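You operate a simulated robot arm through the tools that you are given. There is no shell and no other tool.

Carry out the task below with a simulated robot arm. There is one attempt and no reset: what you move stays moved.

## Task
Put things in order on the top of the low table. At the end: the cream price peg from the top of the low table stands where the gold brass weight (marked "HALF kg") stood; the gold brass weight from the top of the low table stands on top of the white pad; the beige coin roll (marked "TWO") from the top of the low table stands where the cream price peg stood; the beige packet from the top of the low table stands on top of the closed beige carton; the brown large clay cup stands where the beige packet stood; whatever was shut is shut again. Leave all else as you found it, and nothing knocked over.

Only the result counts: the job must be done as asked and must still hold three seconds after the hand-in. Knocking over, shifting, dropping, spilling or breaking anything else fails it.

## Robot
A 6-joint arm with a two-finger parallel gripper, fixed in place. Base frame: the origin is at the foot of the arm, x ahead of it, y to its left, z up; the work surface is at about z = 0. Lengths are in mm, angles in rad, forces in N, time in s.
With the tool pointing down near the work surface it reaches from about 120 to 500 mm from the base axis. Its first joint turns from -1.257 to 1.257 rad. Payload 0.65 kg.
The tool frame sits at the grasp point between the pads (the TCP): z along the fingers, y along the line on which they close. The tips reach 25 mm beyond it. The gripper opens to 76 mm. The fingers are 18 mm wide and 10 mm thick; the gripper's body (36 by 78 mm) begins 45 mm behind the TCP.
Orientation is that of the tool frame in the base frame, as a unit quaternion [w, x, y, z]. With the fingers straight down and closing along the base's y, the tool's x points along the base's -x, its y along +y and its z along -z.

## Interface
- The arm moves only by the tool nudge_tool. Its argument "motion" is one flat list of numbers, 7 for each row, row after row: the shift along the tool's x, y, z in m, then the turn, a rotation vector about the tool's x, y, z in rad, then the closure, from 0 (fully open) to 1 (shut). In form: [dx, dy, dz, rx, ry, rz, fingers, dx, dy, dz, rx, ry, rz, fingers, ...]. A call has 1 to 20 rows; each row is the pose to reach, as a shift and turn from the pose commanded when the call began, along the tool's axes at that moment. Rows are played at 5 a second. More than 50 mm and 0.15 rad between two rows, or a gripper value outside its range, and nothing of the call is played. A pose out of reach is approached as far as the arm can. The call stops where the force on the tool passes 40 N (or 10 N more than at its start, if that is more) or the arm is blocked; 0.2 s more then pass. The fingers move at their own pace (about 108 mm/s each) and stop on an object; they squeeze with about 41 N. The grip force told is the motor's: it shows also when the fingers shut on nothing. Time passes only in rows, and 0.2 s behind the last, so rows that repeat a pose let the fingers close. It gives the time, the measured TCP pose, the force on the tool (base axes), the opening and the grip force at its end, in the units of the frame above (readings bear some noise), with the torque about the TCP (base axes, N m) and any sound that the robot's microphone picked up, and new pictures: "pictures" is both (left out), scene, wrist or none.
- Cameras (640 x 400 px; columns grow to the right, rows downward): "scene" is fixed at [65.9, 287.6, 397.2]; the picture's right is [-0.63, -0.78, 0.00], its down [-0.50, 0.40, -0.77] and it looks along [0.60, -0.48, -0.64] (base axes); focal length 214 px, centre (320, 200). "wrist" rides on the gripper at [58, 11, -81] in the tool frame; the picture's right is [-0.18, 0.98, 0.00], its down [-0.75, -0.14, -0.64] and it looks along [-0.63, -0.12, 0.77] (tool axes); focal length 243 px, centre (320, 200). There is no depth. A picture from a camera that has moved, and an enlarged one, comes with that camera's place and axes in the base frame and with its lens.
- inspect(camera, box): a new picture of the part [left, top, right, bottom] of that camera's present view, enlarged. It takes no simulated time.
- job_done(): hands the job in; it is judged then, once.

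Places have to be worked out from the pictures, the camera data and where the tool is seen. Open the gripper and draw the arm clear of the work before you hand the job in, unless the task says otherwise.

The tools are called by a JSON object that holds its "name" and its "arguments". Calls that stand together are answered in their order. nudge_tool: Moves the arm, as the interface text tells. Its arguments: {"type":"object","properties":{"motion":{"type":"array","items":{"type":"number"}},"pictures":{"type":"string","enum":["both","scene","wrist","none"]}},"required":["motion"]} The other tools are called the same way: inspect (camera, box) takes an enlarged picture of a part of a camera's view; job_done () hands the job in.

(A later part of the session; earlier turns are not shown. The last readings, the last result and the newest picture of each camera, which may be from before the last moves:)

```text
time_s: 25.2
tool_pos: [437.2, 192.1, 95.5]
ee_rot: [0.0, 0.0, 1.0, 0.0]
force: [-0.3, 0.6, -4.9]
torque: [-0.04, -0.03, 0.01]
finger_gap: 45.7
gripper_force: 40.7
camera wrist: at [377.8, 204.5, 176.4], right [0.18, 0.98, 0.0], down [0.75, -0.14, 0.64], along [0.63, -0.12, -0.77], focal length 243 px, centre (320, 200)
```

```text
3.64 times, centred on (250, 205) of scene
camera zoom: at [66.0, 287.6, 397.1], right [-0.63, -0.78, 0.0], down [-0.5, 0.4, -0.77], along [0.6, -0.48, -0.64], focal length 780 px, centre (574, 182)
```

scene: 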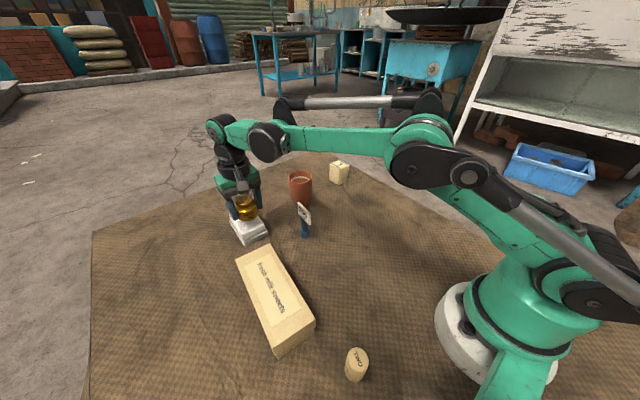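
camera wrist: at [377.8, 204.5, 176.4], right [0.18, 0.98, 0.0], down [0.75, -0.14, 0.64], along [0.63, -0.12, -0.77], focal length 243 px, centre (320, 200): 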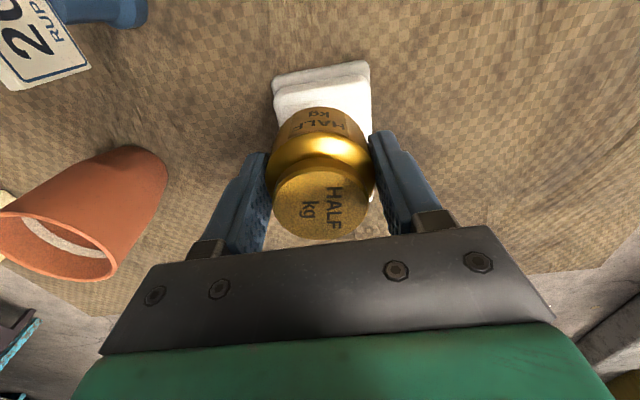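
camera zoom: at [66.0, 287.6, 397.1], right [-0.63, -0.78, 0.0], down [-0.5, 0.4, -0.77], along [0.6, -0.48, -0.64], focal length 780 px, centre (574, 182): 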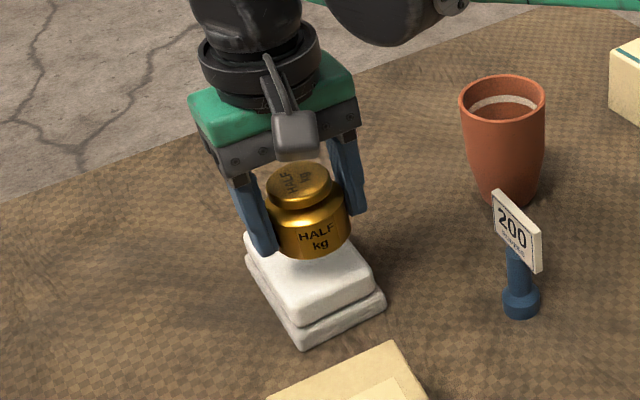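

The pad spans about x 413–503, y 172–224, so I shift to (448, 197.3) and lower to about z = 74, still just above the pad.

{"name": "nudge_tool", "arguments": {"motion": [-0.005, 0.0025, 0.01, 0, 0, 0, 1, -0.0107, 0.0047, 0.021, 0, 0, 0, 1, -0.0107, 0.0047, 0.021, 0, 0, 0, 1], "pictures": "scene"}}

{"name": "inspect", "arguments": {"camera": "scene", "box": [200, 170, 300, 260]}}

```text
time_s: 26.0
tool_pos: [447.8, 197.3, 74.5]
ee_rot: [0.0, -0.001, 1.0, -0.001]
force: [0.4, 0.2, -4.4]
torque: [-0.01, -0.02, -0.02]
finger_gap: 45.6
gripper_force: 41.1
```

scene: 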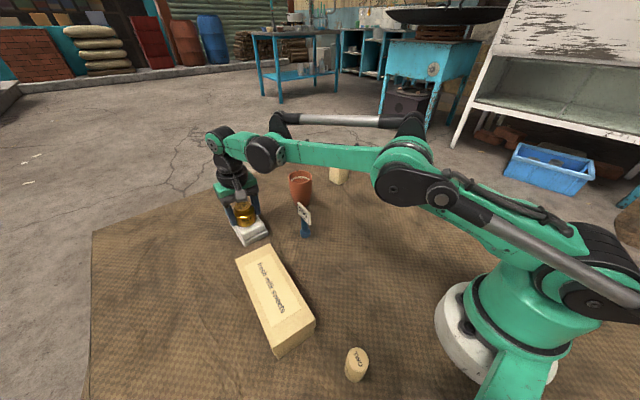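

```text
4.44 times, centred on (250, 215) of scene
camera zoom: at [66.0, 287.6, 397.1], right [-0.63, -0.78, 0.0], down [-0.5, 0.4, -0.77], along [0.6, -0.48, -0.64], focal length 953 px, centre (631, 133)
```

zoom: 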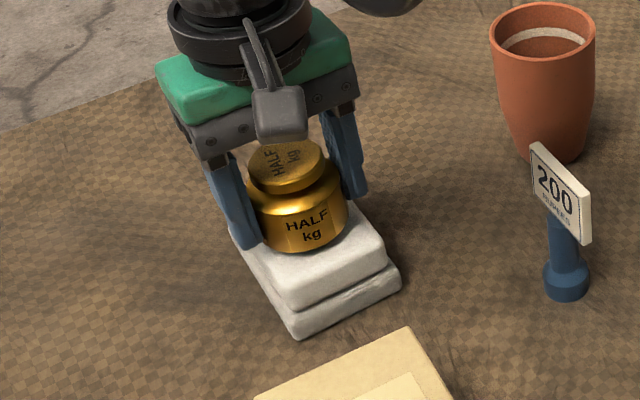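

About 10 mm remain by estimate. I lower in small steps and watch the force for contact.

{"name": "nudge_tool", "arguments": {"motion": [0, 0, 0.004, 0, 0, 0, 1, 0, 0, 0.008, 0, 0, 0, 1, 0, 0, 0.008, 0, 0, 0, 1], "pictures": "none"}}

```text
time_s: 26.8
tool_pos: [446.9, 197.9, 65.0]
ee_rot: [0.0, -0.002, 1.0, 0.0]
force: [-1.8, 1.2, 31.8]
torque: [-0.02, -0.03, -0.08]
finger_gap: 45.6
gripper_force: 40.7
```

Contact is made and it presses with 32 N, so I back off slightly to take the pressure off before releasing.

{"name": "nudge_tool", "arguments": {"motion": [0, 0, -0.001, 0, 0, 0, 1, 0, 0, -0.0015, 0, 0, 0, 1, 0, 0, -0.0015, 0, 0, 0, 1], "pictures": "none"}}

```text
time_s: 27.6
tool_pos: [446.8, 197.3, 65.9]
ee_rot: [0.0, 0.0, 1.0, 0.0]
force: [0.1, -0.2, -5.3]
torque: [0.01, -0.01, 0.01]
finger_gap: 45.6
gripper_force: 41.0
```

It hangs free again, so contact lies within about 1 mm. I lower 0.8 mm and check for light contact.

{"name": "nudge_tool", "arguments": {"motion": [0, 0, 0.0008, 0, 0, 0, 1, 0, 0, 0.0008, 0, 0, 0, 1], "pictures": "none"}}

```text
time_s: 28.2
tool_pos: [447.1, 196.5, 66.4]
ee_rot: [0.0, -0.002, 1.0, 0.0]
force: [-2.0, 0.4, 6.6]
torque: [-0.01, -0.01, 0.0]
finger_gap: 45.3
gripper_force: 41.2
```

Light contact with 6.6 N. I open the fingers gradually while holding the pose.

{"name": "nudge_tool", "arguments": {"motion": [0, 0, 0, 0, 0, 0, 0.35, 0, 0, 0, 0, 0, 0, 0.2, 0, 0, 0, 0, 0, 0, 0, 0, 0, 0, 0, 0, 0, 0], "pictures": "both"}}

```text
time_s: 29.2
tool_pos: [448.5, 196.4, 65.8]
ee_rot: [0.001, -0.001, 1.0, 0.0]
force: [-0.2, 0.1, -0.3]
torque: [-0.01, 0.0, 0.04]
finger_gap: 76.0
gripper_force: 0.1
camera wrist: at [388.5, 208.9, 146.4], right [0.18, 0.98, 0.0], down [0.75, -0.14, 0.64], along [0.63, -0.12, -0.77], focal length 243 px, centre (320, 200)
```

scene: 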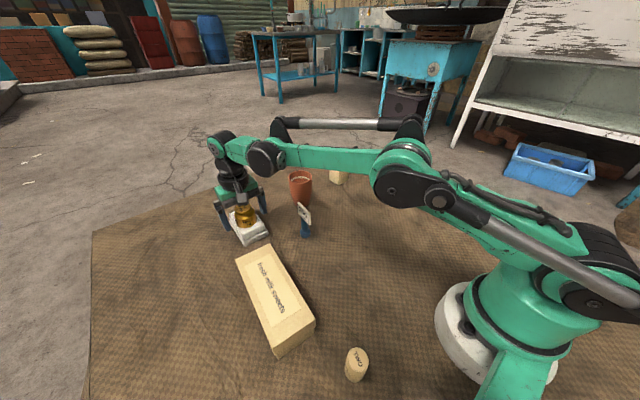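
wrist: 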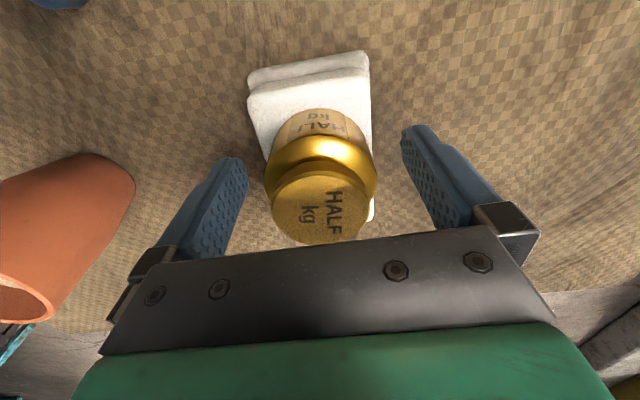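

The weight stands on the pad and the fingers are free. I rise up and inward, then hover over the peg.

{"name": "nudge_tool", "arguments": {"motion": [0, 0, -0.015, 0, 0, 0, 0, 0.015, -0.007, -0.04, 0, 0, 0, 0, 0.035, -0.025, -0.07, 0, 0, 0, 0, 0.06, -0.055, -0.09, 0, 0, 0, 0, 0.078, -0.08, -0.09, 0, 0, 0, 0, 0.0923, -0.1007, -0.084, 0, 0, 0, 0, 0.0923, -0.1007, -0.084, 0, 0, 0, 0], "pictures": "both"}}

{"name": "inspect", "arguments": {"camera": "wrist", "box": [240, 40, 400, 140]}}

{"name": "inspect", "arguments": {"camera": "scene", "box": [200, 160, 320, 260]}}

```text
time_s: 30.8
tool_pos: [354.2, 96.0, 149.8]
ee_rot: [-0.001, -0.001, 1.0, 0.0]
force: [0.6, 0.0, 0.3]
torque: [0.01, 0.0, 0.0]
finger_gap: 76.0
gripper_force: 0.0
camera wrist: at [295.5, 108.3, 230.2], right [0.18, 0.98, 0.0], down [0.75, -0.14, 0.64], along [0.63, -0.12, -0.77], focal length 243 px, centre (320, 200)
```

scene: 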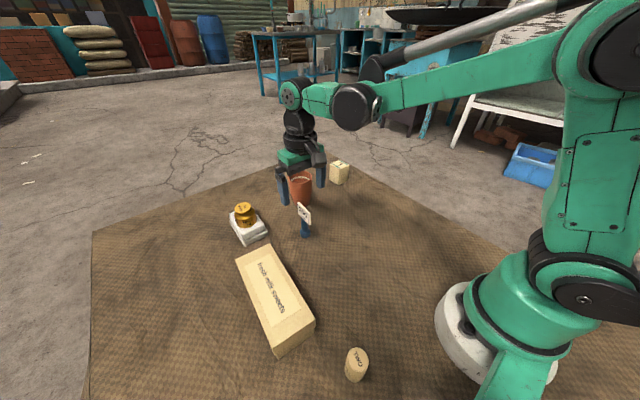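
wrist: 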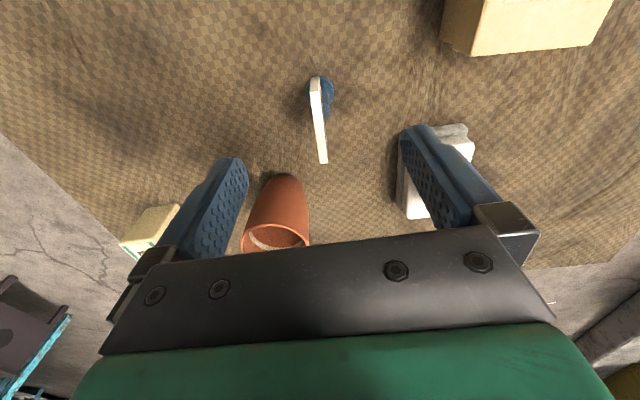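

```text
4.00 times, centred on (320, 90) of wrist
camera zoom: at [295.5, 108.3, 230.2], right [0.18, 0.98, 0.0], down [0.75, -0.14, 0.64], along [0.63, -0.12, -0.77], focal length 970 px, centre (320, 640)
```

zoom: 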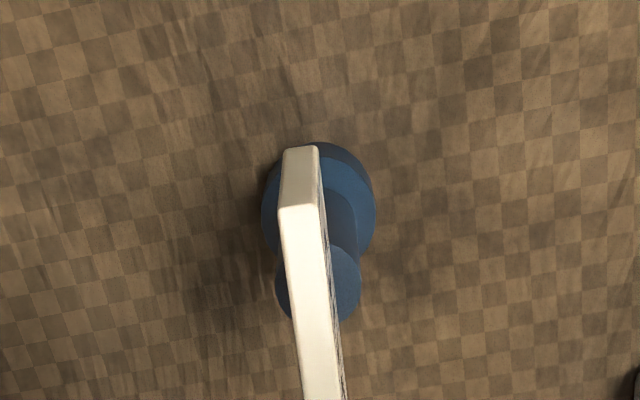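

```text
4.00 times, centred on (260, 210) of scene
camera zoom: at [65.9, 287.6, 397.2], right [-0.63, -0.78, 0.0], down [-0.5, 0.4, -0.77], along [0.6, -0.48, -0.64], focal length 858 px, centre (560, 160)
```

zoom: 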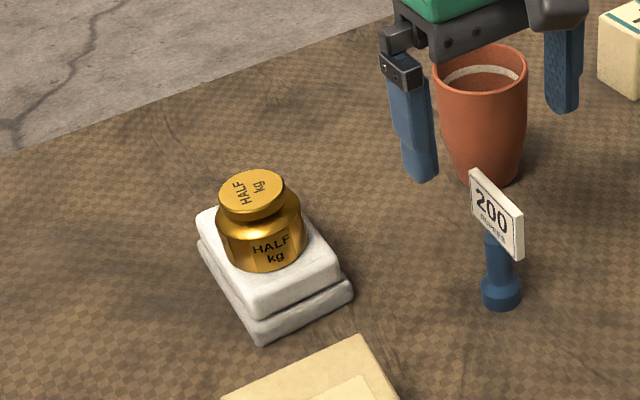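

The weight stands well on the pad. The peg column is about 1.3 mm beyond the tool axis, so I shift by that and descend to z = 50, keeping the gripper body above the plate's top.

{"name": "nudge_tool", "arguments": {"motion": [-0.0013, 0.0003, 0.035, 0, 0, 0, 0, -0.0013, 0.0003, 0.07, 0, 0, 0, 0, -0.0013, 0.0003, 0.085, 0, 0, 0, 0, -0.0013, 0.0003, 0.085, 0, 0, 0, 0], "pictures": "both"}}

{"name": "inspect", "arguments": {"camera": "scene", "box": [250, 150, 370, 250]}}

```text
time_s: 31.8
tool_pos: [355.2, 97.3, 65.1]
ee_rot: [0.0, -0.001, 1.0, 0.0]
force: [1.0, 0.8, 0.2]
torque: [-0.02, -0.01, 0.02]
finger_gap: 75.8
gripper_force: 0.0
camera wrist: at [297.0, 108.6, 146.5], right [0.18, 0.98, 0.0], down [0.75, -0.14, 0.64], along [0.63, -0.12, -0.77], focal length 243 px, centre (320, 200)
```

scene: 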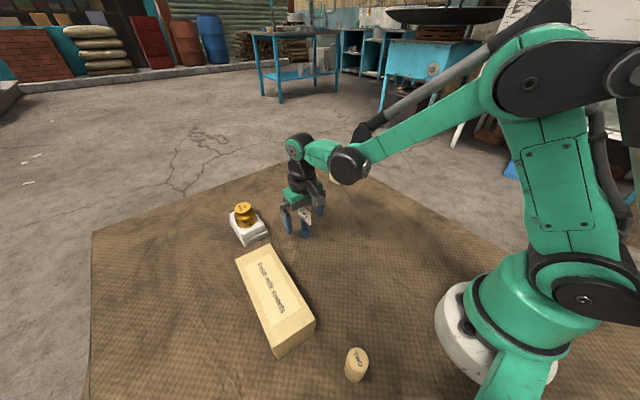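
wrist: 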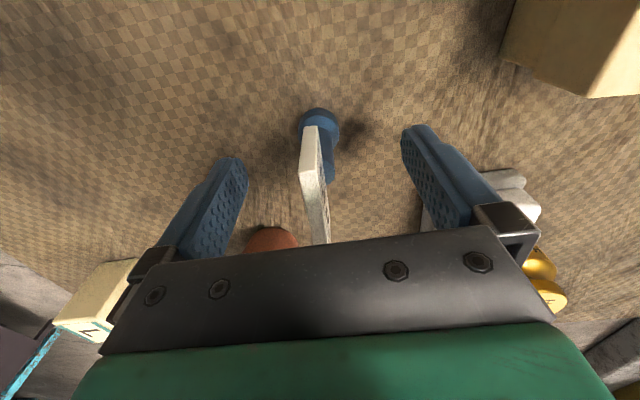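

```text
4.00 times, centred on (310, 200) of scene
camera zoom: at [65.9, 287.6, 397.2], right [-0.63, -0.78, 0.0], down [-0.5, 0.4, -0.77], along [0.6, -0.48, -0.64], focal length 858 px, centre (360, 200)
```

zoom: 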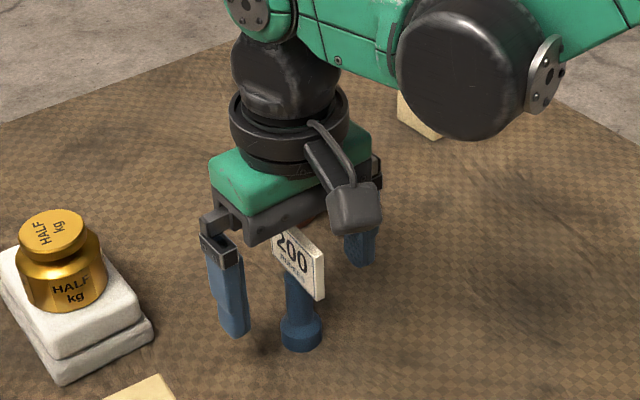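

Clearance to the plate looks fine. I enlarge the wrist view once more to confirm the column's place between the fingers.

{"name": "inspect", "arguments": {"camera": "wrist", "box": [240, 90, 400, 250]}}

```text
2.50 times, centred on (320, 170) of wrist
camera zoom: at [297.0, 108.6, 146.5], right [0.18, 0.98, 0.0], down [0.75, -0.14, 0.64], along [0.63, -0.12, -0.77], focal length 606 px, centre (320, 275)
```

zoom: 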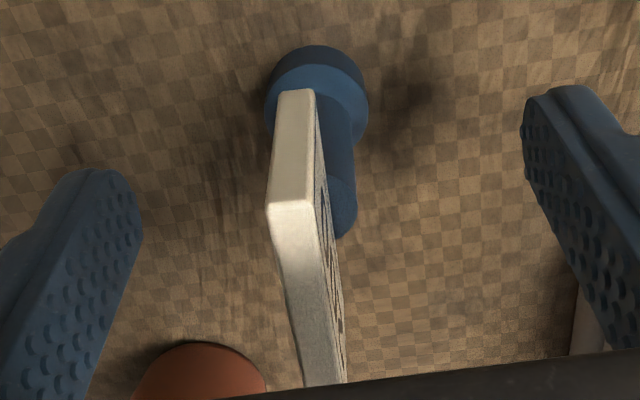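

The plate spans z ≈ 54 to 87 and the column stands about 2 mm beyond the tool axis, inside the pad width. I go down to z = 50 and close on the column.

{"name": "nudge_tool", "arguments": {"motion": [-0.0018, 0, 0.008, 0, 0, 0, 0, -0.0018, 0, 0.015, 0, 0, 0, 0, -0.0018, 0, 0.015, 0, 0, 0, 0.4, -0.0018, 0, 0.015, 0, 0, 0, 0.7, -0.0018, 0, 0.015, 0, 0, 0, 1, -0.0018, 0, 0.015, 0, 0, 0, 1], "pictures": "both"}}

```text
time_s: 33.2
tool_pos: [358.5, 95.1, 51.7]
ee_rot: [0.0, -0.001, 1.0, -0.001]
force: [-0.5, 0.1, -0.6]
torque: [-0.03, 0.0, 0.03]
finger_gap: 14.4
gripper_force: 34.4
camera wrist: at [299.7, 107.9, 132.1], right [0.18, 0.98, 0.0], down [0.75, -0.14, 0.64], along [0.63, -0.12, -0.77], focal length 243 px, centre (320, 200)
```

scene: 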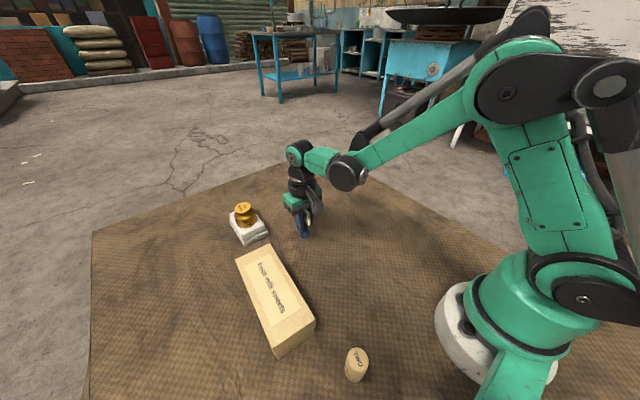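
wrist: 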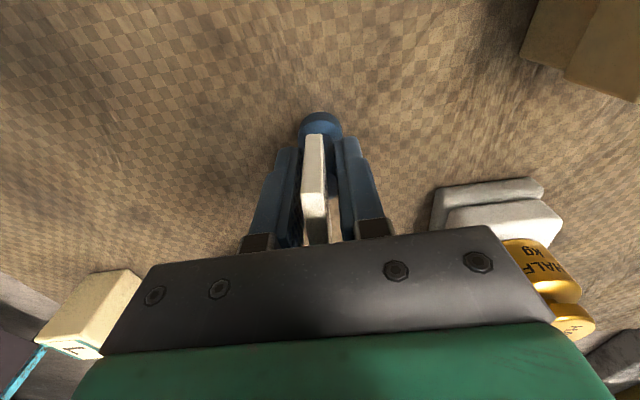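

The column is gripped at 14.4 mm. I lift the peg straight up and check that it stays upright.

{"name": "nudge_tool", "arguments": {"motion": [0, 0, 0, 0, 0, 0, 1, 0, 0, -0.01, 0, 0, 0, 1, 0, 0, -0.03, 0, 0, 0, 1, 0, 0, -0.06, 0, 0, 0, 1, 0, 0, -0.06, 0, 0, 0, 1], "pictures": "both"}}

{"name": "inspect", "arguments": {"camera": "scene", "box": [250, 120, 370, 250]}}

```text
time_s: 34.4
tool_pos: [358.7, 97.3, 108.3]
ee_rot: [0.001, -0.001, 1.0, 0.0]
force: [0.1, 0.2, -0.1]
torque: [-0.02, 0.01, -0.03]
finger_gap: 14.8
gripper_force: 34.7
camera wrist: at [300.0, 109.5, 189.4], right [0.18, 0.98, 0.0], down [0.75, -0.14, 0.64], along [0.63, -0.12, -0.77], focal length 243 px, centre (320, 200)
```

scene: 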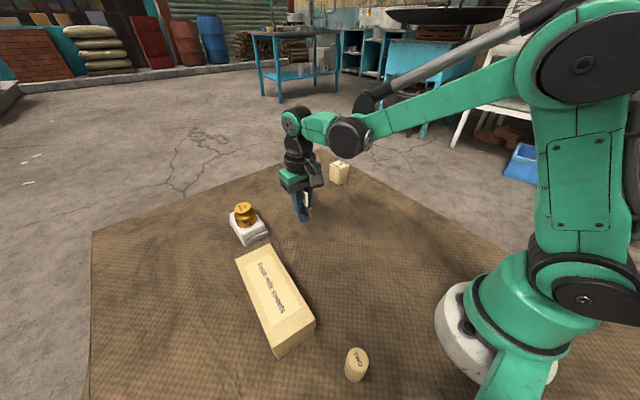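
wrist: 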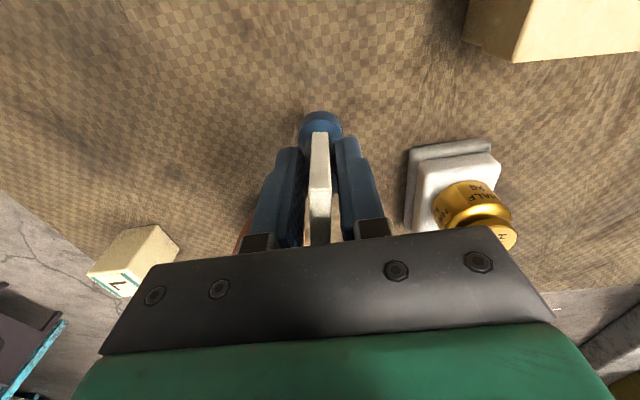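

```text
3.08 times, centred on (310, 185) of scene
camera zoom: at [65.9, 287.6, 397.2], right [-0.63, -0.78, 0.0], down [-0.5, 0.4, -0.77], along [0.6, -0.48, -0.64], focal length 660 px, centre (351, 246)
```

zoom: 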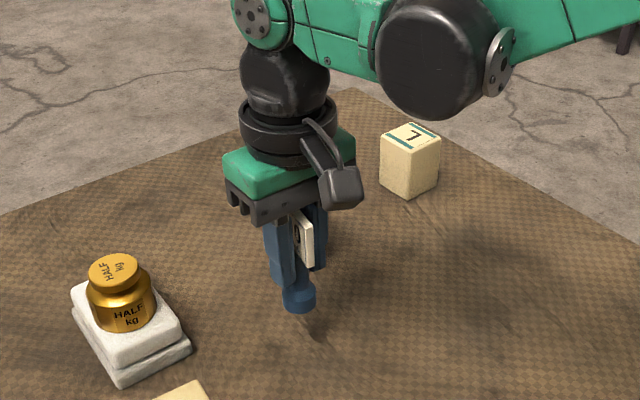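

The peg is up. I enlarge the wrist view to check whether it tilted or turned in the grip.

{"name": "inspect", "arguments": {"camera": "wrist", "box": [240, 90, 400, 250]}}

{"name": "inspect", "arguments": {"camera": "scene", "box": [280, 170, 330, 225]}}

```text
2.50 times, centred on (320, 170) of wrist
camera zoom: at [300.0, 109.5, 189.4], right [0.18, 0.98, 0.0], down [0.75, -0.14, 0.64], along [0.63, -0.12, -0.77], focal length 606 px, centre (320, 275)
```

zoom: 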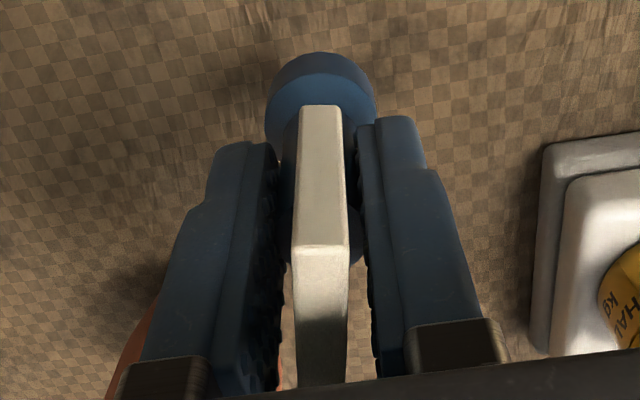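

```text
7.27 times, centred on (305, 198) of scene
camera zoom: at [65.9, 287.6, 397.2], right [-0.63, -0.78, 0.0], down [-0.5, 0.4, -0.77], along [0.6, -0.48, -0.64], focal length 1560 px, centre (429, 218)
```

zoom: 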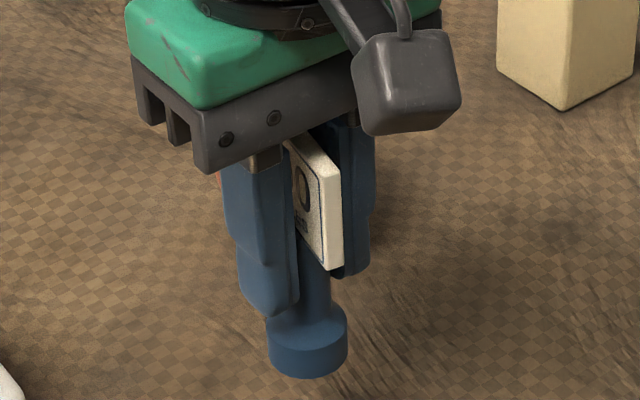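

The peg hangs upright, just squared to the fingers. I carry it to the weight's old place at (319, -123.7) and stop with its base about 20 mm above the table.

{"name": "nudge_tool", "arguments": {"motion": [0.0075, -0.043, -0.005, 0, 0, 0, 1, 0.015, -0.087, -0.008, 0, 0, 0, 1, 0.023, -0.132, -0.008, 0, 0, 0, 1, 0.031, -0.177, -0.008, 0, 0, 0, 1, 0.0384, -0.2205, 0, 0, 0, 0, 1, 0.0384, -0.2205, 0.04, 0, 0, 0, 1, 0.0384, -0.2205, 0.04, 0, 0, 0, 1], "pictures": "both"}}

{"name": "inspect", "arguments": {"camera": "wrist", "box": [240, 90, 400, 250]}}

{"name": "inspect", "arguments": {"camera": "scene", "box": [340, 150, 430, 240]}}

```text
time_s: 36.0
tool_pos: [319.6, -125.4, 70.5]
ee_rot: [0.0, 0.0, 1.0, 0.0]
force: [0.0, 0.6, -0.4]
torque: [0.01, 0.02, 0.02]
finger_gap: 14.7
gripper_force: 34.2
camera wrist: at [261.0, -114.2, 150.3], right [0.18, 0.98, 0.0], down [0.75, -0.14, 0.64], along [0.63, -0.12, -0.77], focal length 243 px, centre (320, 200)
```

scene: 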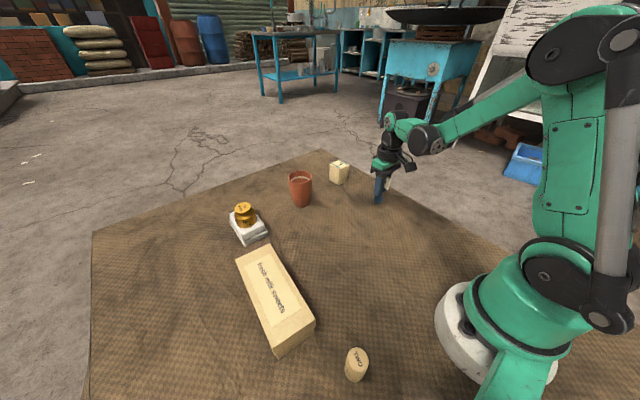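
wrist: 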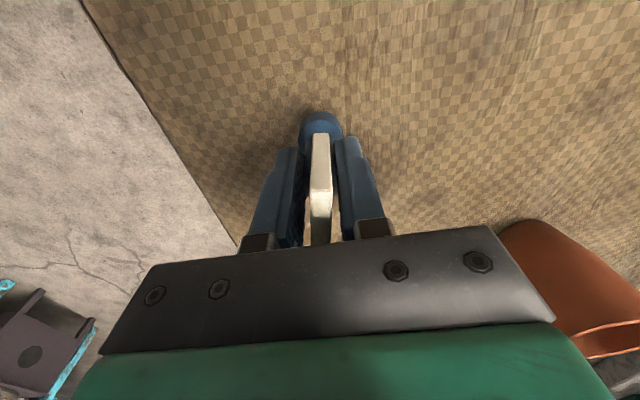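

```text
2.50 times, centred on (320, 170) of wrist
camera zoom: at [261.0, -114.2, 150.3], right [0.18, 0.98, 0.0], down [0.75, -0.14, 0.64], along [0.63, -0.12, -0.77], focal length 606 px, centre (320, 275)
```

zoom: 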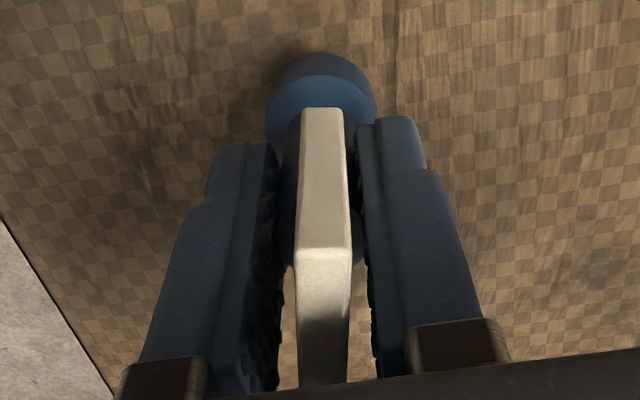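

```text
4.44 times, centred on (385, 195) of scene
camera zoom: at [65.9, 287.6, 397.2], right [-0.63, -0.78, 0.0], down [-0.5, 0.4, -0.77], along [0.6, -0.48, -0.64], focal length 953 px, centre (31, 222)
```

zoom: 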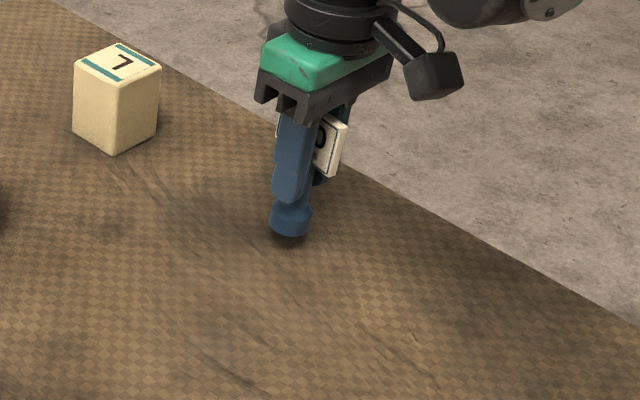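

The base is about 20 mm up, over the right place. I lower it to just above the table and then feel for contact.

{"name": "nudge_tool", "arguments": {"motion": [0, 0, 0.01, 0, 0, 0, 1, 0, 0, 0.018, 0, 0, 0, 1, 0, 0, 0.018, 0, 0, 0, 1], "pictures": "none"}}

{"name": "nudge_tool", "arguments": {"motion": [0, 0, 0.001, 0, 0, 0, 1, 0, 0, 0.0015, 0, 0, 0, 1], "pictures": "none"}}

```text
time_s: 36.8
tool_pos: [320.7, -124.1, 52.4]
ee_rot: [0.001, -0.001, 1.0, -0.001]
force: [0.2, -0.1, 25.9]
torque: [-0.03, 0.03, 0.01]
finger_gap: 14.9
gripper_force: 34.6
```

```text
time_s: 37.4
tool_pos: [320.8, -124.9, 52.5]
ee_rot: [0.001, 0.0, 1.0, 0.0]
force: [2.5, -3.9, 25.3]
torque: [-0.13, -0.12, 0.05]
finger_gap: 14.6
gripper_force: 34.2
```

It is on the table and pressing with 25 N. I back off by small amounts until the force is light.

{"name": "nudge_tool", "arguments": {"motion": [0, 0, -0.0012, 0, 0, 0, 1, 0, 0, -0.0012, 0, 0, 0, 1], "pictures": "none"}}

```text
time_s: 38.0
tool_pos: [320.0, -123.2, 52.3]
ee_rot: [0.0, -0.001, 1.0, 0.001]
force: [0.1, -0.9, -0.6]
torque: [-0.01, -0.01, 0.0]
finger_gap: 14.6
gripper_force: 33.9
```

The force is near zero, so the base is within about a millimetre of the table. I lower half a millimetre, then look before releasing.

{"name": "nudge_tool", "arguments": {"motion": [0, 0, 0.0006, 0, 0, 0, 1, 0, 0, 0.0006, 0, 0, 0, 1], "pictures": "both"}}

{"name": "inspect", "arguments": {"camera": "scene", "box": [350, 160, 410, 230]}}

{"name": "inspect", "arguments": {"camera": "wrist", "box": [240, 90, 400, 250]}}

```text
time_s: 38.6
tool_pos: [321.8, -124.2, 51.7]
ee_rot: [0.0, -0.001, 1.0, -0.001]
force: [-1.0, -0.7, 1.9]
torque: [0.0, 0.03, -0.03]
finger_gap: 14.9
gripper_force: 34.2
camera wrist: at [261.1, -111.8, 131.7], right [0.18, 0.98, 0.0], down [0.75, -0.14, 0.64], along [0.63, -0.12, -0.77], focal length 243 px, centre (320, 200)
```

scene: 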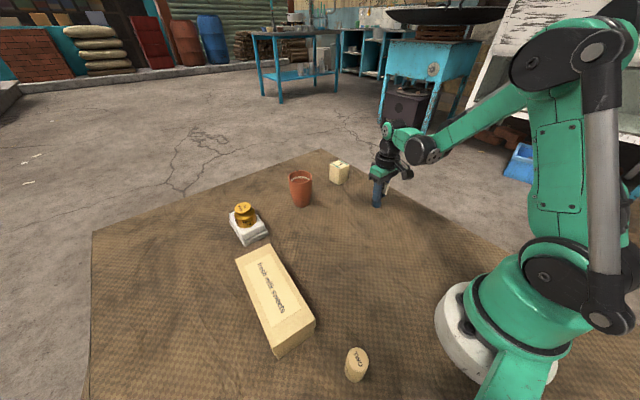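
wrist: 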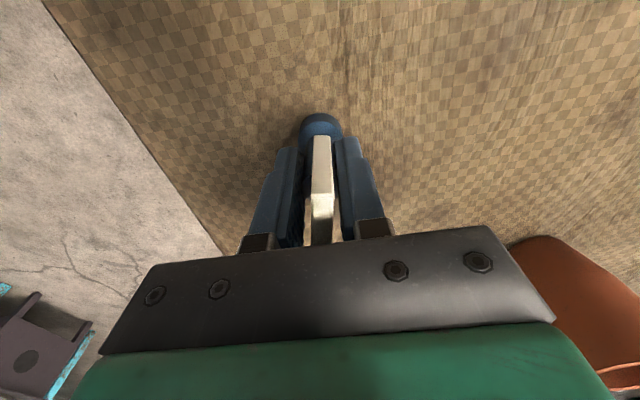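

```text
5.71 times, centred on (380, 195) of scene
camera zoom: at [65.9, 287.6, 397.2], right [-0.63, -0.78, 0.0], down [-0.5, 0.4, -0.77], along [0.6, -0.48, -0.64], focal length 1226 px, centre (-23, 229)
```

zoom: 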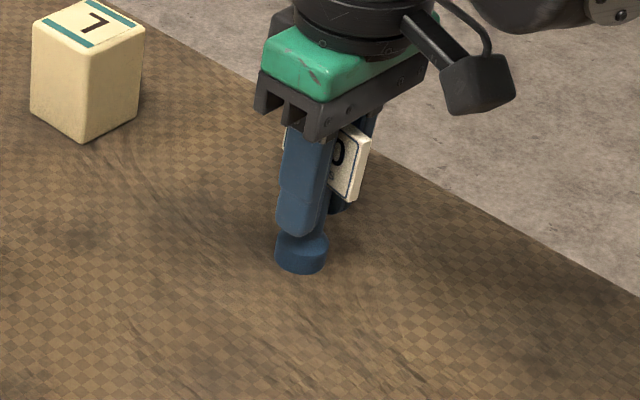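

```text
2.50 times, centred on (320, 170) of wrist
camera zoom: at [261.1, -111.8, 131.7], right [0.18, 0.98, 0.0], down [0.75, -0.14, 0.64], along [0.63, -0.12, -0.77], focal length 606 px, centre (320, 275)
```

zoom: 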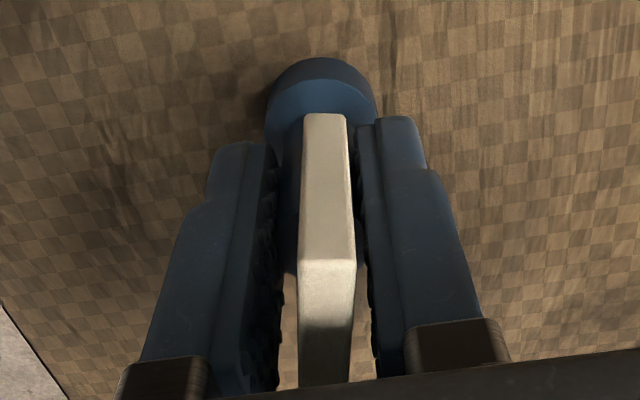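

The peg's base rests on the cloth at about (320, -123). I open the fingers and check that it stands.

{"name": "nudge_tool", "arguments": {"motion": [0, 0, 0, 0, 0, 0, 0.75, 0, 0, 0, 0, 0, 0, 0.6, 0, 0, 0, 0, 0, 0, 0.3, 0, 0, 0, 0, 0, 0, 0, 0, 0, 0, 0, 0, 0, 0], "pictures": "both"}}

```text
time_s: 39.8
tool_pos: [320.4, -123.9, 49.6]
ee_rot: [0.0, 0.0, 1.0, -0.001]
force: [0.8, 0.0, 0.0]
torque: [0.02, 0.01, 0.0]
finger_gap: 76.2
gripper_force: 0.1
camera wrist: at [261.2, -111.8, 131.7], right [0.18, 0.98, 0.0], down [0.75, -0.14, 0.64], along [0.63, -0.12, -0.77], focal length 243 px, centre (320, 200)
```

scene: 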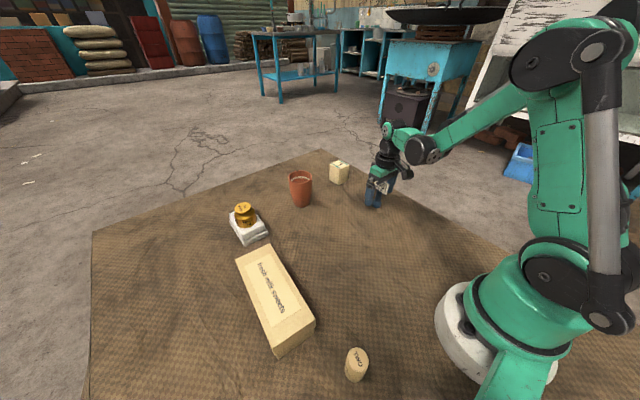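
wrist: 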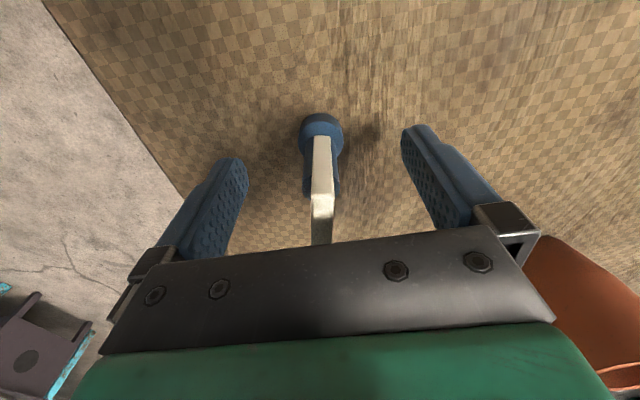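

It stands free. I rise straight up, clear of the plate, and check its position from above.

{"name": "nudge_tool", "arguments": {"motion": [0, 0, -0.03, 0, 0, 0, 0, 0, 0, -0.065, 0, 0, 0, 0, 0, 0, -0.1, 0, 0, 0, 0, 0, 0, -0.1, 0, 0, 0, 0], "pictures": "both"}}

{"name": "inspect", "arguments": {"camera": "wrist", "box": [240, 40, 400, 140]}}

{"name": "inspect", "arguments": {"camera": "scene", "box": [340, 150, 420, 230]}}

```text
time_s: 40.8
tool_pos: [321.2, -122.0, 151.2]
ee_rot: [0.0, -0.001, 1.0, 0.0]
force: [-0.5, 1.0, -0.8]
torque: [-0.04, 0.01, 0.04]
finger_gap: 76.1
gripper_force: 0.1
camera wrist: at [262.0, -110.2, 232.9], right [0.18, 0.98, 0.0], down [0.75, -0.14, 0.64], along [0.63, -0.12, -0.77], focal length 243 px, centre (320, 200)
```

scene: 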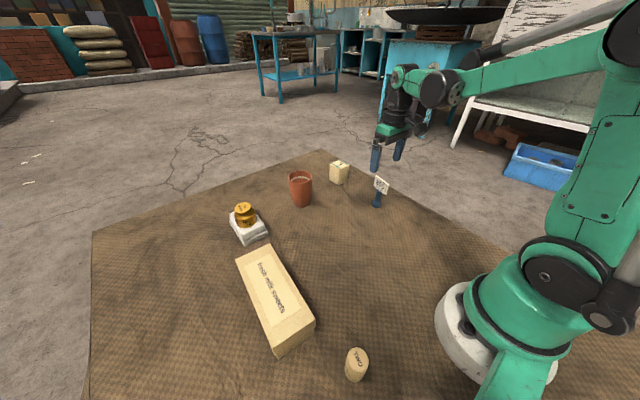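
wrist: 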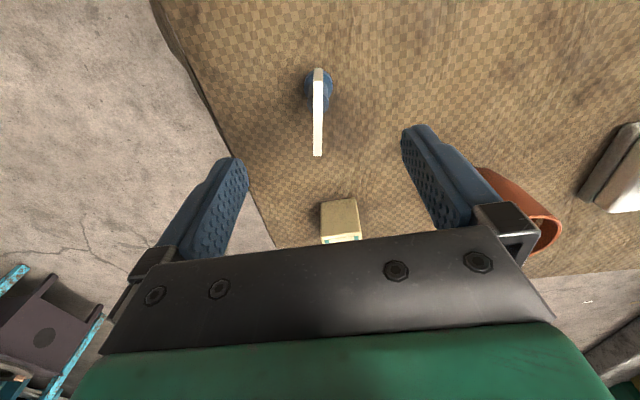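

```text
4.00 times, centred on (320, 90) of wrist
camera zoom: at [262.0, -110.2, 232.9], right [0.18, 0.98, 0.0], down [0.75, -0.14, 0.64], along [0.63, -0.12, -0.77], focal length 970 px, centre (320, 640)
```

zoom: 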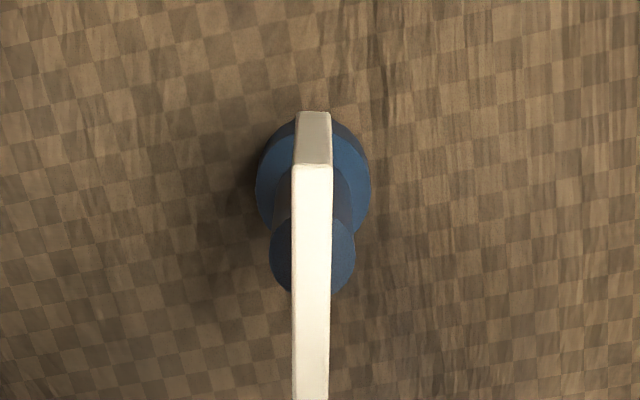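

```text
5.00 times, centred on (380, 190) of scene
camera zoom: at [65.9, 287.6, 397.2], right [-0.63, -0.78, 0.0], down [-0.5, 0.4, -0.77], along [0.6, -0.48, -0.64], focal length 1072 px, centre (20, 250)
```

zoom: 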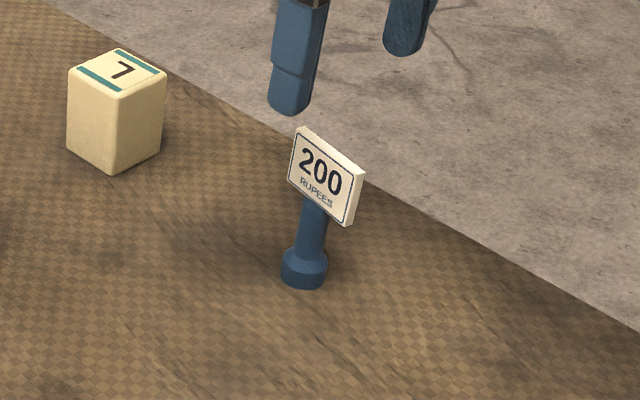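

The peg stands at the weight's old spot, within about a millimetre. Next I travel to hover over the coin roll near (98.7, 196).

{"name": "nudge_tool", "arguments": {"motion": [0.0246, 0.0355, 0, 0, 0, 0, 0, 0.0492, 0.071, 0, 0, 0, 0, 0, 0.0738, 0.1066, 0, 0, 0, 0, 0, 0.0985, 0.1422, 0, 0, 0, 0, 0, 0.1231, 0.1777, 0, 0, 0, 0, 0, 0.1477, 0.2133, 0, 0, 0, 0, 0, 0.1724, 0.2488, 0, 0, 0, 0, 0, 0.197, 0.2844, 0, 0, 0, 0, 0, 0.2216, 0.3199, 0, 0, 0, 0, 0, 0.2216, 0.3199, 0, 0, 0, 0, 0], "pictures": "both"}}

{"name": "inspect", "arguments": {"camera": "wrist", "box": [240, 20, 400, 140]}}

```text
time_s: 43.0
tool_pos: [93.3, 197.6, 151.5]
ee_rot: [-0.001, 0.0, 1.0, 0.0]
force: [1.3, 0.1, -0.4]
torque: [0.02, -0.04, 0.01]
finger_gap: 76.0
gripper_force: 0.1
camera wrist: at [35.2, 209.5, 232.4], right [0.18, 0.98, 0.0], down [0.75, -0.14, 0.64], along [0.63, -0.12, -0.77], focal length 243 px, centre (320, 200)
```

scene: 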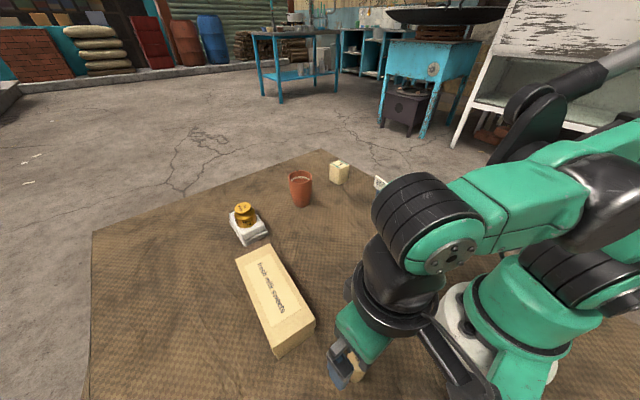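
wrist: 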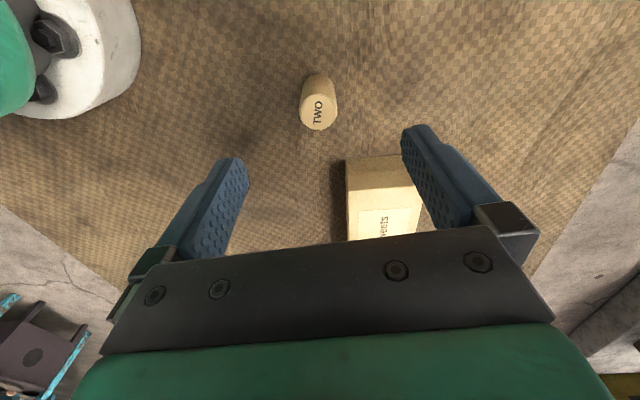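

```text
3.33 times, centred on (320, 80) of wrist
camera zoom: at [35.2, 209.5, 232.4], right [0.18, 0.98, 0.0], down [0.75, -0.14, 0.64], along [0.63, -0.12, -0.77], focal length 809 px, centre (320, 600)
```

zoom: 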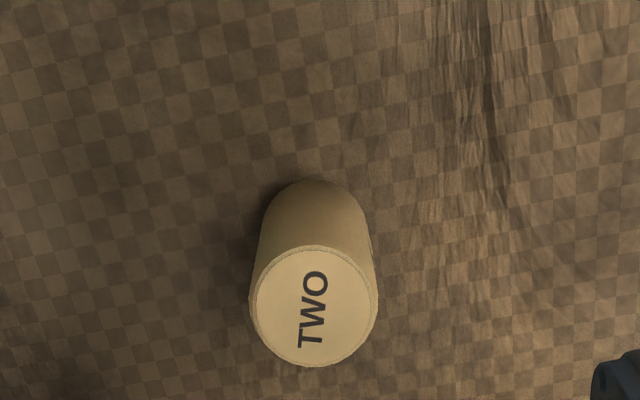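

The tool reads (93, 198), about 5 mm short of where I aimed. I hold still to see whether it settles there.

{"name": "nudge_tool", "arguments": {"motion": [0, 0, 0, 0, 0, 0, 0, 0, 0, 0, 0, 0, 0, 0], "pictures": "none"}}

{"name": "nudge_tool", "arguments": {"motion": [0, 0, 0, 0, 0, 0, 0, 0, 0, 0, 0, 0, 0, 0], "pictures": "none"}}

```text
time_s: 43.6
tool_pos: [95.1, 196.5, 151.3]
ee_rot: [0.0, 0.0, 1.0, 0.0]
force: [0.8, 0.7, -0.4]
torque: [0.05, -0.01, -0.01]
finger_gap: 76.3
gripper_force: 0.1
```

```text
time_s: 44.2
tool_pos: [94.7, 198.2, 152.8]
ee_rot: [0.001, -0.001, 1.0, 0.0]
force: [0.7, 0.5, -0.4]
torque: [0.04, 0.01, 0.0]
finger_gap: 76.0
gripper_force: 0.1
```

The roll is at (99.1, 196.1), 4.7 mm beyond the tool's mean reading. I correct for that and go down to about z = 75 to recheck.

{"name": "nudge_tool", "arguments": {"motion": [-0.0047, -0.0013, 0.03, 0, 0, 0, 0, -0.0047, -0.0013, 0.06, 0, 0, 0, 0, -0.0047, -0.0013, 0.077, 0, 0, 0, 0, -0.0047, -0.0013, 0.077, 0, 0, 0, 0], "pictures": "both"}}

{"name": "inspect", "arguments": {"camera": "wrist", "box": [240, 70, 400, 210]}}

```text
time_s: 45.2
tool_pos: [101.1, 193.7, 74.9]
ee_rot: [0.0, -0.001, 1.0, 0.0]
force: [0.0, 0.4, 0.1]
torque: [-0.01, -0.02, -0.01]
finger_gap: 76.0
gripper_force: 0.0
camera wrist: at [41.8, 206.7, 155.3], right [0.18, 0.98, 0.0], down [0.75, -0.14, 0.64], along [0.63, -0.12, -0.77], focal length 243 px, centre (320, 200)
```

scene: 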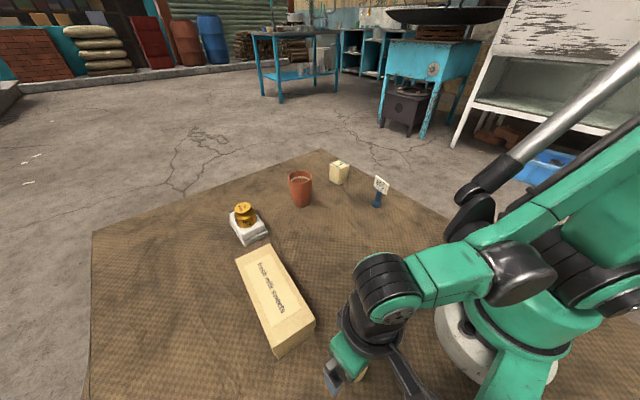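
wrist: 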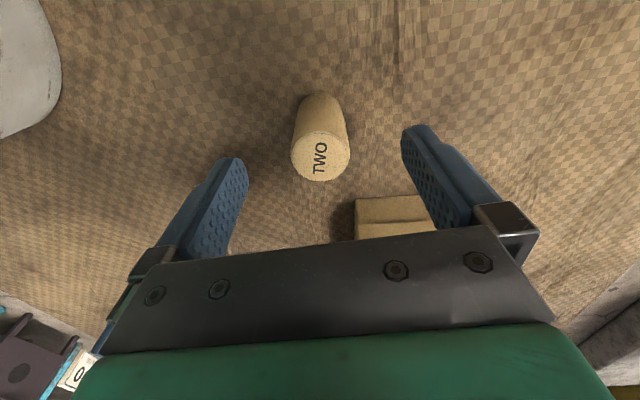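

```text
2.86 times, centred on (320, 140) of wrist
camera zoom: at [41.8, 206.7, 155.3], right [0.18, 0.98, 0.0], down [0.75, -0.14, 0.64], along [0.63, -0.12, -0.77], focal length 693 px, centre (320, 371)
```

zoom: 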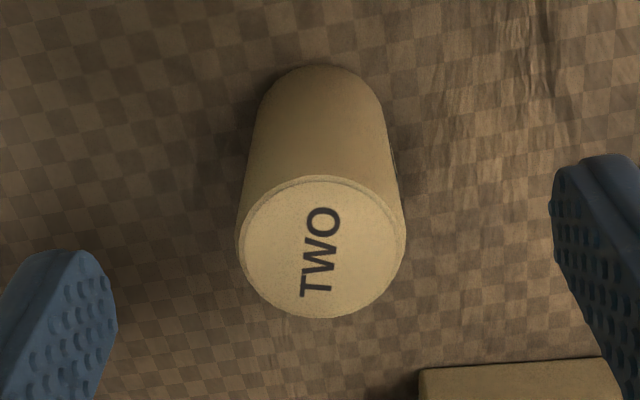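

The roll is centred between the fingers within about 1 mm. I descend to z = 35 and close on it.

{"name": "nudge_tool", "arguments": {"motion": [0, 0.0012, 0.02, 0, 0, 0, 0, 0, 0.0012, 0.04, 0, 0, 0, 0, 0, 0.0012, 0.04, 0, 0, 0, 0.4, 0, 0.0012, 0.04, 0, 0, 0, 0.8, 0, 0.0012, 0.04, 0, 0, 0, 1, 0, 0.0012, 0.04, 0, 0, 0, 1], "pictures": "wrist"}}

```text
time_s: 46.6
tool_pos: [101.5, 195.8, 34.6]
ee_rot: [0.0, -0.001, 1.0, 0.0]
force: [0.1, -0.3, -0.1]
torque: [-0.01, -0.01, 0.01]
finger_gap: 28.3
gripper_force: 41.0
camera wrist: at [42.4, 207.1, 114.7], right [0.18, 0.98, 0.0], down [0.75, -0.14, 0.64], along [0.63, -0.12, -0.77], focal length 243 px, centre (320, 200)
```

wrist: 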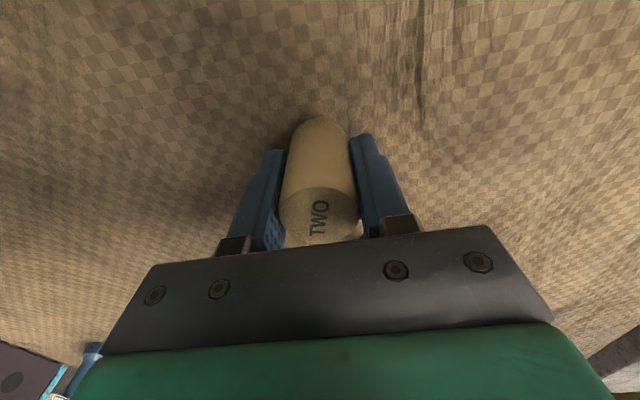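

The roll is held at 28.3 mm. I lift it and carry it at z ≈ 130 to above the peg's old place at (356.5, 96.7).

{"name": "nudge_tool", "arguments": {"motion": [0, 0, -0.02, 0, 0, 0, 1, 0, 0, -0.06, 0, 0, 0, 1, -0.005, 0, -0.095, 0, 0, 0, 1, -0.041, -0.0141, -0.095, 0, 0, 0, 1, -0.077, -0.0283, -0.095, 0, 0, 0, 1, -0.113, -0.0424, -0.095, 0, 0, 0, 1, -0.149, -0.0566, -0.095, 0, 0, 0, 1, -0.185, -0.0707, -0.095, 0, 0, 0, 1, -0.221, -0.0849, -0.095, 0, 0, 0, 1, -0.2559, -0.099, -0.085, 0, 0, 0, 1, -0.2559, -0.099, -0.07, 0, 0, 0, 1, -0.2559, -0.099, -0.07, 0, 0, 0, 1], "pictures": "both"}}

{"name": "nudge_tool", "arguments": {"motion": [0, 0, 0, 0, 0, 0, 1], "pictures": "none"}}

{"name": "nudge_tool", "arguments": {"motion": [0, 0, 0, 0, 0, 0, 1], "pictures": "none"}}

```text
time_s: 49.2
tool_pos: [358.0, 96.4, 102.9]
ee_rot: [0.0, -0.002, 1.0, 0.0]
force: [-0.1, 0.9, -1.1]
torque: [0.01, 0.03, 0.01]
finger_gap: 28.5
gripper_force: 41.1
camera wrist: at [299.4, 108.6, 183.1], right [0.18, 0.98, 0.0], down [0.75, -0.14, 0.64], along [0.63, -0.12, -0.77], focal length 243 px, centre (320, 200)
```

scene: 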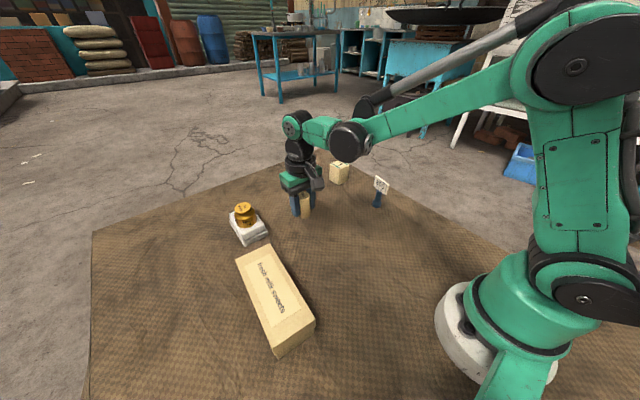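
wrist: 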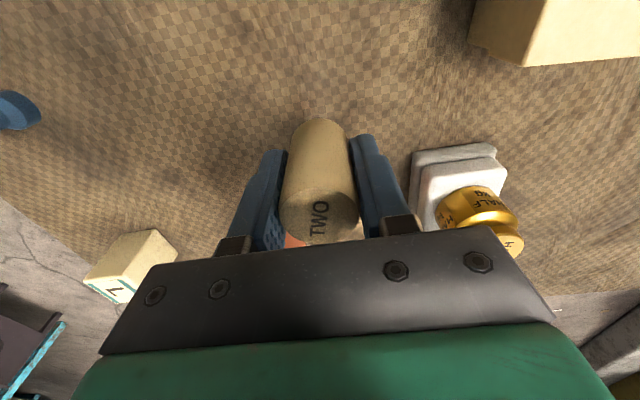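

```text
time_s: 49.6
tool_pos: [357.3, 97.1, 102.9]
ee_rot: [0.0, -0.001, 1.0, 0.0]
force: [0.1, 0.9, -1.3]
torque: [0.01, 0.02, 0.01]
finger_gap: 28.3
gripper_force: 41.4
```

```text
time_s: 50.0
tool_pos: [358.6, 96.7, 102.5]
ee_rot: [0.001, -0.001, 1.0, 0.0]
force: [0.5, 0.1, -0.8]
torque: [0.02, -0.02, 0.04]
finger_gap: 28.3
gripper_force: 40.9
```

The mean reading is (358.0, 96.7, 102.8), so I trim x by 0.7 mm and lower the roll close to the table.

{"name": "nudge_tool", "arguments": {"motion": [0.0007, 0, 0.03, 0, 0, 0, 1, 0.0007, 0, 0.055, 0, 0, 0, 1, 0.0007, 0, 0.064, 0, 0, 0, 1, 0.0007, 0, 0.064, 0, 0, 0, 1], "pictures": "scene"}}

{"name": "nudge_tool", "arguments": {"motion": [0, 0, 0.001, 0, 0, 0, 1, 0, 0, 0.002, 0, 0, 0, 1], "pictures": "none"}}

```text
time_s: 51.0
tool_pos: [357.6, 96.8, 39.7]
ee_rot: [-0.001, -0.001, 1.0, 0.0]
force: [-0.2, 1.4, -0.9]
torque: [-0.03, 0.01, 0.01]
finger_gap: 28.4
gripper_force: 40.8
```

scene: 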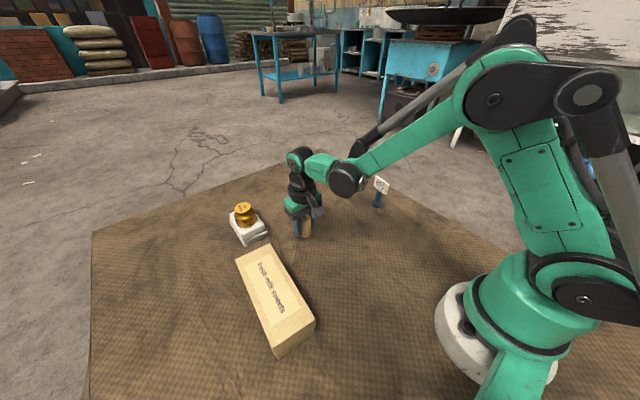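

```text
time_s: 51.6
tool_pos: [359.7, 96.7, 38.3]
ee_rot: [-0.001, -0.001, 1.0, -0.001]
force: [0.2, 0.5, -0.6]
torque: [0.0, -0.02, 0.01]
finger_gap: 28.4
gripper_force: 41.7
```

No contact yet at z ≈ 38. I lower in 1 mm steps until the force changes.

{"name": "nudge_tool", "arguments": {"motion": [0, 0, 0.001, 0, 0, 0, 1, 0, 0, 0.0015, 0, 0, 0, 1], "pictures": "none"}}

{"name": "nudge_tool", "arguments": {"motion": [0, 0, 0.001, 0, 0, 0, 1, 0, 0, 0.001, 0, 0, 0, 1], "pictures": "none"}}

```text
time_s: 52.2
tool_pos: [358.5, 96.6, 37.6]
ee_rot: [-0.001, -0.001, 1.0, 0.0]
force: [-0.2, -0.1, -0.9]
torque: [-0.01, -0.02, -0.02]
finger_gap: 28.3
gripper_force: 41.0
```

```text
time_s: 52.8
tool_pos: [358.1, 96.7, 36.1]
ee_rot: [0.0, -0.001, 1.0, 0.0]
force: [-0.4, 0.2, -1.5]
torque: [0.02, -0.04, 0.0]
finger_gap: 28.5
gripper_force: 41.4
```

{"name": "nudge_tool", "arguments": {"motion": [0, 0, 0.0005, 0, 0, 0, 1, 0, 0, 0.001, 0, 0, 0, 1], "pictures": "none"}}

```text
time_s: 53.4
tool_pos: [358.1, 97.4, 34.0]
ee_rot: [0.0, -0.001, 1.0, 0.0]
force: [0.5, -0.4, -1.2]
torque: [-0.01, 0.01, 0.0]
finger_gap: 28.5
gripper_force: 41.4
```

The force still shows a hanging roll, so I continue down by half-millimetre steps.

{"name": "nudge_tool", "arguments": {"motion": [0, 0, 0.0005, 0, 0, 0, 1, 0, 0, 0.001, 0, 0, 0, 1], "pictures": "none"}}

```text
time_s: 54.0
tool_pos: [358.1, 97.2, 33.7]
ee_rot: [0.0, -0.001, 1.0, 0.0]
force: [0.2, 0.2, -1.4]
torque: [-0.04, -0.03, 0.03]
finger_gap: 28.7
gripper_force: 40.6
```

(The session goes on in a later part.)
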